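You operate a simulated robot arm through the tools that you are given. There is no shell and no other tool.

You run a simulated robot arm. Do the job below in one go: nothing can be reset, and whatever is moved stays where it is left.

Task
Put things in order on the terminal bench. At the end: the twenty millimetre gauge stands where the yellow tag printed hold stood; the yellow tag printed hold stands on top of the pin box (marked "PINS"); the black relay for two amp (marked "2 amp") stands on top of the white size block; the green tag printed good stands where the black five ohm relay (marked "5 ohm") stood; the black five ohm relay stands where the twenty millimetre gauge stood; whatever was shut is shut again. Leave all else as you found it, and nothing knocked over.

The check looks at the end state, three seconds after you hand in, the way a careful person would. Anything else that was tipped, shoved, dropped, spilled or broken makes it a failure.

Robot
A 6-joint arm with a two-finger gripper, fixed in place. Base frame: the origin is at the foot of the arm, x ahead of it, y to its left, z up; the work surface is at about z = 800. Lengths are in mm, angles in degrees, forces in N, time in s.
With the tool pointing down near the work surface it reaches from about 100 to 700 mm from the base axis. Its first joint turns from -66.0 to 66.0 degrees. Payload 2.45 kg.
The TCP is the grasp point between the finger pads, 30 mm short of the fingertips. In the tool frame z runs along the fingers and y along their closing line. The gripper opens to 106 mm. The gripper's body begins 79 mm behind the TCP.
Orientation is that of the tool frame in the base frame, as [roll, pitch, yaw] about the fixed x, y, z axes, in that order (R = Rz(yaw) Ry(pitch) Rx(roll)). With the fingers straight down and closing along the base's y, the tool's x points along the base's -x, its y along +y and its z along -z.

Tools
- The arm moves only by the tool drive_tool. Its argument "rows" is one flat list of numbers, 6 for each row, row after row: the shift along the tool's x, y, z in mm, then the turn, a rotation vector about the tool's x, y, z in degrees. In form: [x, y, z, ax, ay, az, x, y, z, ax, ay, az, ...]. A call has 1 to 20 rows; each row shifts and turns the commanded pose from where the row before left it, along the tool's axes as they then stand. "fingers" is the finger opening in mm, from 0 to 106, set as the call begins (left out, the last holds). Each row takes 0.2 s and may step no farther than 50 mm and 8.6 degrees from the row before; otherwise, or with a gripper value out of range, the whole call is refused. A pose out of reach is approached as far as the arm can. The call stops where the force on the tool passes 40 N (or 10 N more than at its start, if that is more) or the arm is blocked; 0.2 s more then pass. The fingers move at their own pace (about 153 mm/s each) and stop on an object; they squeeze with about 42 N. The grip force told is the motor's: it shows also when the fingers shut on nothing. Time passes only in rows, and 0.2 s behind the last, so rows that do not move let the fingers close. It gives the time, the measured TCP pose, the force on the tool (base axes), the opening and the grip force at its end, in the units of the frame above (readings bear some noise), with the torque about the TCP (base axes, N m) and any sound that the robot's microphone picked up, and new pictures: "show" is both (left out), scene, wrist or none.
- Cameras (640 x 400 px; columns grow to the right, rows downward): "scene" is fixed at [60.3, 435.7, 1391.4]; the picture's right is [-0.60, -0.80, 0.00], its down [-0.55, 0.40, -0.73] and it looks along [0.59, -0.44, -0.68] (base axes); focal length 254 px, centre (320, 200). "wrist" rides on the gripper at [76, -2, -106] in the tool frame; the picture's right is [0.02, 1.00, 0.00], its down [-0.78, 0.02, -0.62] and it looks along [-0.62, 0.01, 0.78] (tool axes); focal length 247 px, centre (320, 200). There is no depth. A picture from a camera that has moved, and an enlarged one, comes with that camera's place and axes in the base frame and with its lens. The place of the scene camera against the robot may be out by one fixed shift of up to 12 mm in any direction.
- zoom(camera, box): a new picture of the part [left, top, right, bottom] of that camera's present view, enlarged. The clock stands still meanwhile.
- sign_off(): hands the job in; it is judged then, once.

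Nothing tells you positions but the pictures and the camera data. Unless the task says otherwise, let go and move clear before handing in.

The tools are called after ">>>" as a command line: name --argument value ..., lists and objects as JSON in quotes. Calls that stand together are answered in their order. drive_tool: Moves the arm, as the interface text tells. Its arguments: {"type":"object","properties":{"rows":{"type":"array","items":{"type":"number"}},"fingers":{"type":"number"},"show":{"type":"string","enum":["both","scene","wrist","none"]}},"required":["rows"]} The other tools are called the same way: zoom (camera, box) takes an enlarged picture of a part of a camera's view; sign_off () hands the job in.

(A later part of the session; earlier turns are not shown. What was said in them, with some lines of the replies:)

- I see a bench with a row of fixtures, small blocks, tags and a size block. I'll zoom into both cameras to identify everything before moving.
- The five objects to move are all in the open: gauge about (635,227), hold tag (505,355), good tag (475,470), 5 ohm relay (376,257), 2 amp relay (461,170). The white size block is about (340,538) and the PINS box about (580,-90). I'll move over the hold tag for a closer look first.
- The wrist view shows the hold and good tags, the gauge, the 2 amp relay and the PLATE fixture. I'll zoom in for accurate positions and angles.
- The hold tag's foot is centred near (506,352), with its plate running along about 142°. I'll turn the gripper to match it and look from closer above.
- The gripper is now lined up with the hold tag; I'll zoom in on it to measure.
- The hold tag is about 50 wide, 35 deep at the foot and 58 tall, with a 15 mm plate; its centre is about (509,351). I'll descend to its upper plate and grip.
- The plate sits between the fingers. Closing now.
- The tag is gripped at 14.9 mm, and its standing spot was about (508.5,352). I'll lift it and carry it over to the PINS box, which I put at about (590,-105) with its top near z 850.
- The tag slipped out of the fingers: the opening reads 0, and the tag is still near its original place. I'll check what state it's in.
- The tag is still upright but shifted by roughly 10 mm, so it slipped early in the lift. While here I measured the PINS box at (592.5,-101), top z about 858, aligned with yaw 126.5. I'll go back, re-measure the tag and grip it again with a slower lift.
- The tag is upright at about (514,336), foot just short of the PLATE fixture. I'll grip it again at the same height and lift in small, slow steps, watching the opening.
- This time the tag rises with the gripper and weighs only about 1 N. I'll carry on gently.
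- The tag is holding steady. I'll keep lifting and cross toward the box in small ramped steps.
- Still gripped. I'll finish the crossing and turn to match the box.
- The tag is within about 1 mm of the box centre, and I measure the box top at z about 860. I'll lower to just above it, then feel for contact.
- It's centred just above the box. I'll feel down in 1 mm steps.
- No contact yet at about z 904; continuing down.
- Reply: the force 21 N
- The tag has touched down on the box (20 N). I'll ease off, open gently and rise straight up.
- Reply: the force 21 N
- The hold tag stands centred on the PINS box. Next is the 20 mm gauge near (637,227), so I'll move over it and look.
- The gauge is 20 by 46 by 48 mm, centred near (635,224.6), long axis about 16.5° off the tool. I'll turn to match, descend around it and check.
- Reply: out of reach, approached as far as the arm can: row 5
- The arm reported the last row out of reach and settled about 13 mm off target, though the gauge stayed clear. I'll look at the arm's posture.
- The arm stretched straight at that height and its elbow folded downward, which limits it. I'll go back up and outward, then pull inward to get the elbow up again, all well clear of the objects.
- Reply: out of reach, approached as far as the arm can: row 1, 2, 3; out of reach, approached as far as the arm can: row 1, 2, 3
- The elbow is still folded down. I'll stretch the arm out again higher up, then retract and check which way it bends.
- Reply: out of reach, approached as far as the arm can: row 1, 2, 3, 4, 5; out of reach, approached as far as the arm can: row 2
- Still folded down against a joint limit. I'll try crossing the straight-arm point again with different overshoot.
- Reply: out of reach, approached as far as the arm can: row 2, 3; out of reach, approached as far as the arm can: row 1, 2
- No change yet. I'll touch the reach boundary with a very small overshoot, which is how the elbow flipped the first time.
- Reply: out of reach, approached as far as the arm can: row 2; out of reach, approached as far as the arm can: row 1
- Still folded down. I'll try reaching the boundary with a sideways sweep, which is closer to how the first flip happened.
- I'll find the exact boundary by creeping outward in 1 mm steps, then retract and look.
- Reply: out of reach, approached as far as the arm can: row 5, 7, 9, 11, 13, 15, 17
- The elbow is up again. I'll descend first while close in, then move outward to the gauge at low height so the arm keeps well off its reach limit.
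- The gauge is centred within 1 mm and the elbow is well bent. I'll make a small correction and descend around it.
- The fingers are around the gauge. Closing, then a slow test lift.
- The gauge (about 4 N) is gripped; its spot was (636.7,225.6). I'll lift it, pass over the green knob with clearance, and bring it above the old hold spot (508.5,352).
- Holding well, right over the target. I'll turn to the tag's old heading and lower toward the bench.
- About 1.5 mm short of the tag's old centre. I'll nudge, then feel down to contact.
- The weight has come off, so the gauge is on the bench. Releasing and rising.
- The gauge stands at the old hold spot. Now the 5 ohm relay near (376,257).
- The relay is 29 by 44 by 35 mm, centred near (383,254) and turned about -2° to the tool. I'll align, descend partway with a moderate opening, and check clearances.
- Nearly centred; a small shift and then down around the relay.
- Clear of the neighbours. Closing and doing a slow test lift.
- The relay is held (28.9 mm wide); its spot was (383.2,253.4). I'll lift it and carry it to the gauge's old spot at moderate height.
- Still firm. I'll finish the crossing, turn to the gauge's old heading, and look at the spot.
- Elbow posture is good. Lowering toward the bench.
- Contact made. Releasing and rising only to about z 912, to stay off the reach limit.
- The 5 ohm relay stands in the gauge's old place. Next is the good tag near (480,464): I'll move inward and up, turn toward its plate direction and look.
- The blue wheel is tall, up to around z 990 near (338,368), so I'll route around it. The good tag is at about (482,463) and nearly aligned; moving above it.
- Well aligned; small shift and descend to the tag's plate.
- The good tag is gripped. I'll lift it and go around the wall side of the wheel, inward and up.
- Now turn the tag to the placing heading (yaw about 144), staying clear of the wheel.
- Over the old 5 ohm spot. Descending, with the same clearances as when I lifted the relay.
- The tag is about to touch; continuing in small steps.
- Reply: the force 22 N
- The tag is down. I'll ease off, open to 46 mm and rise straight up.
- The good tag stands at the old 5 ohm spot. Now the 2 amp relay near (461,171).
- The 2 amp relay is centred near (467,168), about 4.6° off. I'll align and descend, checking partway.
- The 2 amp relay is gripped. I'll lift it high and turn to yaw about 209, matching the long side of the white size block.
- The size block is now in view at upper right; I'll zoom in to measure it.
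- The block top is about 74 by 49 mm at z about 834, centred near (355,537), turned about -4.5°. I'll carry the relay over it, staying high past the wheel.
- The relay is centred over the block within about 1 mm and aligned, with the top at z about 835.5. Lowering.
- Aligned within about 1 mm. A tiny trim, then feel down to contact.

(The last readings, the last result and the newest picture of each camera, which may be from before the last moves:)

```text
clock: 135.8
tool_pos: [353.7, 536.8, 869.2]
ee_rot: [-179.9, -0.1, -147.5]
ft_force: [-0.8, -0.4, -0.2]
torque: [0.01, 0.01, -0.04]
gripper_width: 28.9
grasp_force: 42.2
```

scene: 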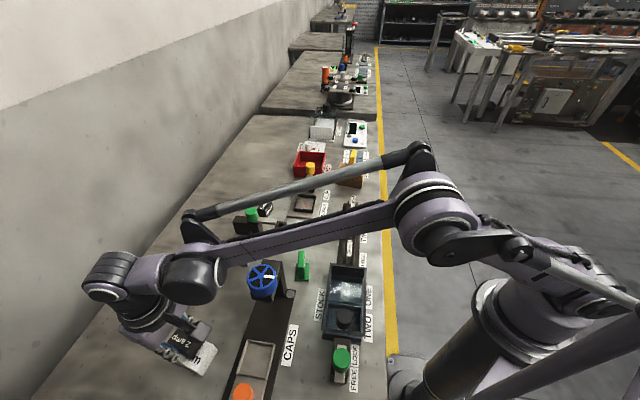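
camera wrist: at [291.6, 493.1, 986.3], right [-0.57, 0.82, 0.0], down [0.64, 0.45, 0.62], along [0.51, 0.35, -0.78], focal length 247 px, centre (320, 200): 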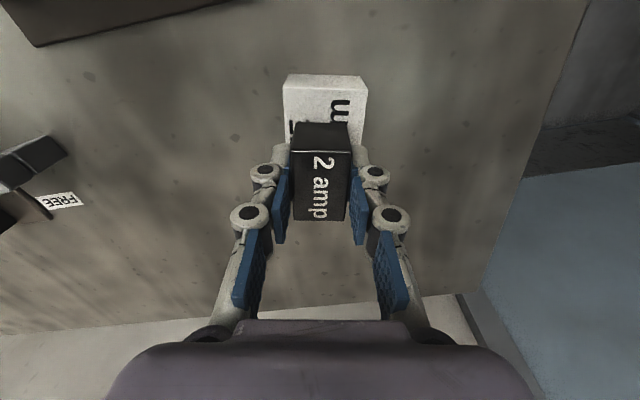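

>>> drive_tool --rows '[0, 0, 0.6, 0, 0, 0, 0, 0, 0, 0, 0, 0]' --show "none"

>>> drive_tool --rows '[0, 0, 0.6, 0, 0, 0, 0, 0, 0, 0, 0, 0]' --show "none"

>>> drive_tool --rows '[0, 0, 0.5, 0, 0, 0, 0, 0, 0, 0, 0, 0]' --show "wrist"

```text
clock: 136.4
tool_pos: [354.2, 538.3, 868.5]
ee_rot: [180.0, 0.0, -147.5]
ft_force: [-0.3, -0.2, -1.5]
torque: [0.0, -0.02, -0.02]
gripper_width: 28.6
grasp_force: 41.8
```

```text
clock: 137.0
tool_pos: [354.1, 537.5, 869.2]
ee_rot: [-179.9, 0.0, -147.4]
ft_force: [-0.9, 0.2, -1.3]
torque: [0.02, 0.01, -0.04]
gripper_width: 28.9
grasp_force: 41.9
```

```text
clock: 137.6
tool_pos: [354.2, 537.9, 868.2]
ee_rot: [-180.0, 0.1, -147.5]
ft_force: [0.4, 1.5, 3.9]
torque: [0.06, 0.01, 0.01]
gripper_width: 28.9
grasp_force: 42.4
camera wrist: at [289.2, 495.3, 974.5], right [-0.56, 0.83, 0.0], down [0.65, 0.43, 0.62], along [0.52, 0.35, -0.78], focal length 247 px, centre (320, 200)
```

wrist: 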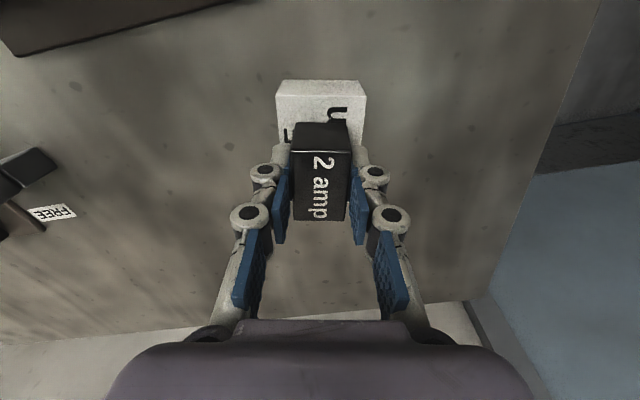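

The relay has touched the block. Releasing and rising straight up.

>>> drive_tool --rows '[0, 0, 0, 0, 0, 0, 0, 0, 0, 0, 0, 0, 0, 0, -8, 0, 0, 0, 0, 0, -20, 0, 0, 0, 0, 0, -30, 0, 0, 0, 0, 0, -40, 0, 0, 0, 0, 0, 0, 0, 0, 0]' --fingers 52

>>> zoom --camera "wrist" --box '[220, 20, 420, 145]'

```text
clock: 139.2
tool_pos: [354.0, 535.4, 965.5]
ee_rot: [180.0, -0.1, -147.6]
ft_force: [-0.9, 0.2, -1.0]
torque: [0.01, -0.01, 0.0]
gripper_width: 52.0
grasp_force: 0.0
camera wrist: at [289.7, 493.3, 1072.3], right [-0.56, 0.83, 0.0], down [0.65, 0.43, 0.62], along [0.52, 0.34, -0.78], focal length 247 px, centre (320, 200)
```

scene: 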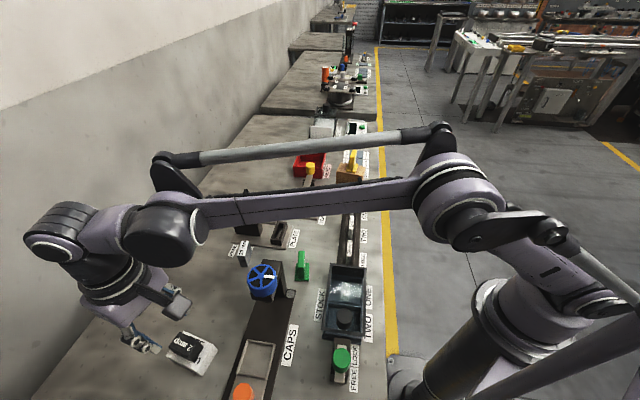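
wrist: 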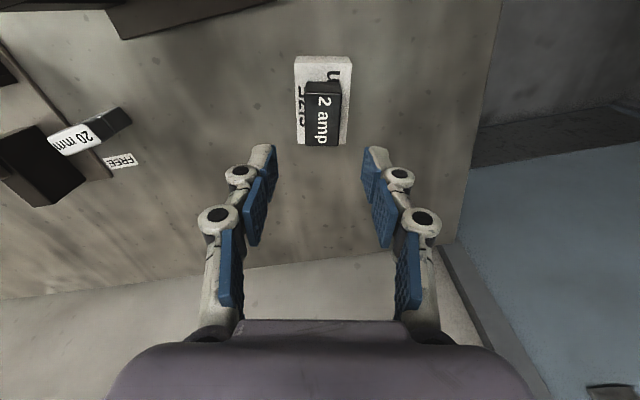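

```text
3.20 times, centred on (320, 82) of wrist
camera zoom: at [289.7, 493.3, 1072.3], right [-0.56, 0.83, 0.0], down [0.65, 0.43, 0.62], along [0.52, 0.34, -0.78], focal length 790 px, centre (320, 576)
```

zoom: 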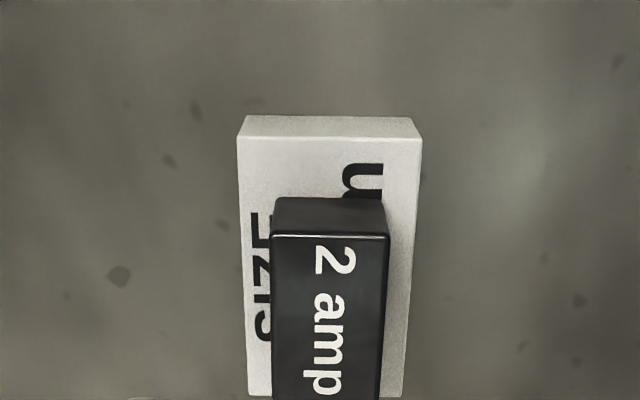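

The 2 amp relay sits centred on the size block. I'll retreat the way I came, past the wheel's far side, and then inspect everything.

>>> drive_tool --rows '[0, 0, -20, 0, 0, 0, -5.7, -38, 0, 0, 0, 0, -5.7, -38, 0, 0, 0, 0, -5.7, -38, 0, 0, 0, 0, -5.7, -38, 0, 0, 0, 0, -5.7, -38, 0, 0, 0, 0, 0, 0, 0, 0, 0, 0]' --show "none"

>>> drive_tool --rows '[5, -36, -20, 0, 0, 0, 5, -36, -20, 0, 0, 0, 5, -36, -20, 0, 0, 0, 5, -36, -20, 0, 0, 0, 5, -36, -20, 0, 0, 0, 0, 0, 0, 0, 0, 0]'

>>> zoom --camera "scene" --box '[210, 180, 330, 300]'

>>> zoom --camera "scene" --box '[150, 250, 400, 400]'

>>> zoom --camera "scene" --box '[280, 100, 400, 220]'

```text
clock: 140.8
tool_pos: [477.9, 392.6, 986.1]
ee_rot: [-179.9, 0.0, -147.5]
ft_force: [0.1, 0.4, 0.1]
torque: [-0.01, 0.01, 0.02]
gripper_width: 51.9
grasp_force: 0.1
```

```text
clock: 142.2
tool_pos: [554.6, 226.3, 1083.8]
ee_rot: [-180.0, 0.0, -147.5]
ft_force: [-0.1, -0.1, 0.3]
torque: [0.01, 0.0, 0.01]
gripper_width: 51.9
grasp_force: 0.1
camera wrist: at [490.7, 184.3, 1191.0], right [-0.56, 0.83, 0.0], down [0.65, 0.44, 0.62], along [0.52, 0.35, -0.78], focal length 247 px, centre (320, 200)
```

scene: 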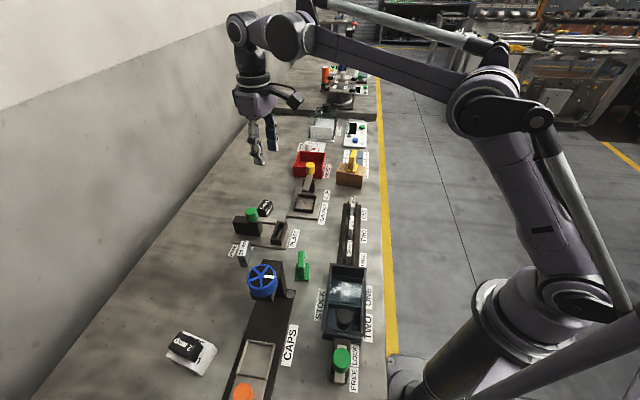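
wrist: 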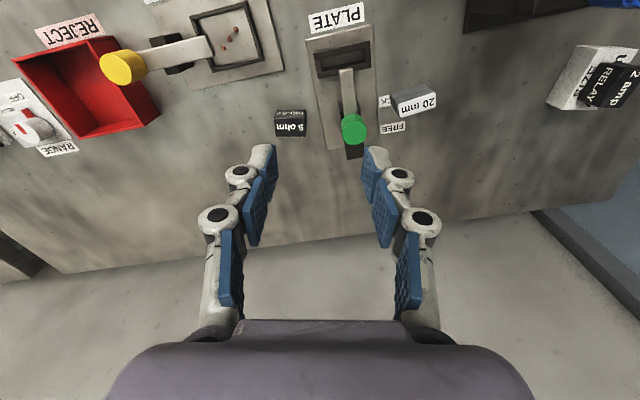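

```text
3.33 times, centred on (270, 240) of scene
camera zoom: at [60.4, 435.6, 1391.4], right [-0.6, -0.8, 0.0], down [-0.55, 0.4, -0.73], along [0.59, -0.44, -0.68], focal length 848 px, centre (487, 67)
```

zoom: 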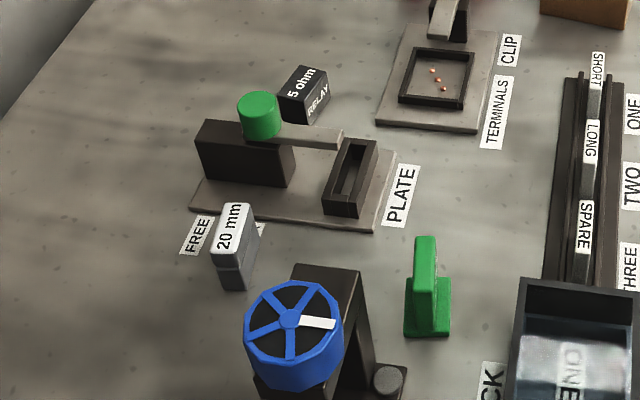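

```text
2.56 times, centred on (275, 325) of scene
camera zoom: at [60.4, 435.6, 1391.4], right [-0.6, -0.8, 0.0], down [-0.55, 0.4, -0.73], along [0.59, -0.44, -0.68], focal length 651 px, centre (435, -120)
```

zoom: 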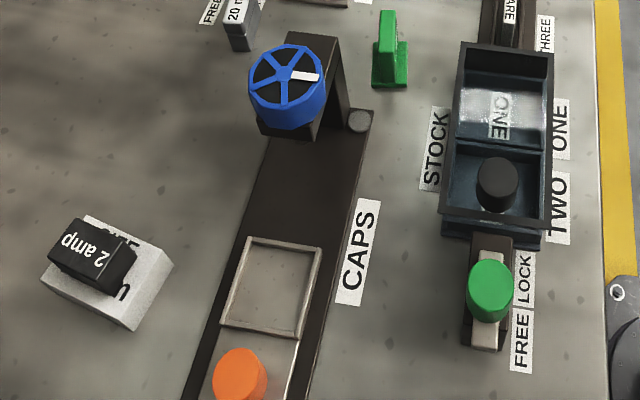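

```text
3.33 times, centred on (340, 160) of scene
camera zoom: at [60.4, 435.6, 1391.4], right [-0.6, -0.8, 0.0], down [-0.55, 0.4, -0.73], along [0.59, -0.44, -0.68], focal length 848 px, centre (253, 333)
```

zoom: 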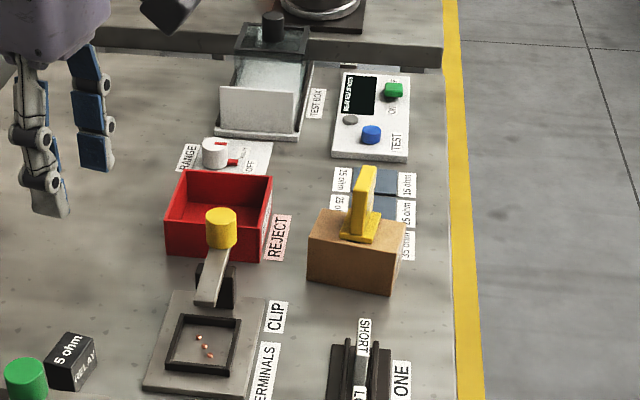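

Everything is in place and upright. The hold tag is on the PINS box, the gauge is at the old hold spot, the 5 ohm relay is at the old gauge spot, the good tag is at the old 5 ohm spot, and the 2 amp relay is on the size block. Nothing was opened, the other items look unmoved, and the arm is clear, so I'm handing in.

>>> sign_off

```text
The job is handed in.
```

The bench is in order and I've handed the job in. In the last pictures all five objects were upright and in place, and the arm was clear of them.

| Object | Now stands |
|---|---|
| Yellow hold tag | on top of the pin box, centred |
| Twenty millimetre gauge | where the hold tag stood |
| Black five ohm relay | where the gauge stood |
| Green good tag | where the five ohm relay stood |
| Black two amp relay | on top of the white size block, centred |

- **Placement:** each object is within about 2 mm of its spot, judging by the wrist camera and arm readings.
- **Slip:** on the first try the hold tag slipped out of the fingers and slid about 16 mm along the bench. It stayed upright, and I measured its original spot before that, so the gauge went to the right place.
- **Everything else:** nothing was opened, so nothing needed shutting again. The other items looked unmoved when I compared the pictures.
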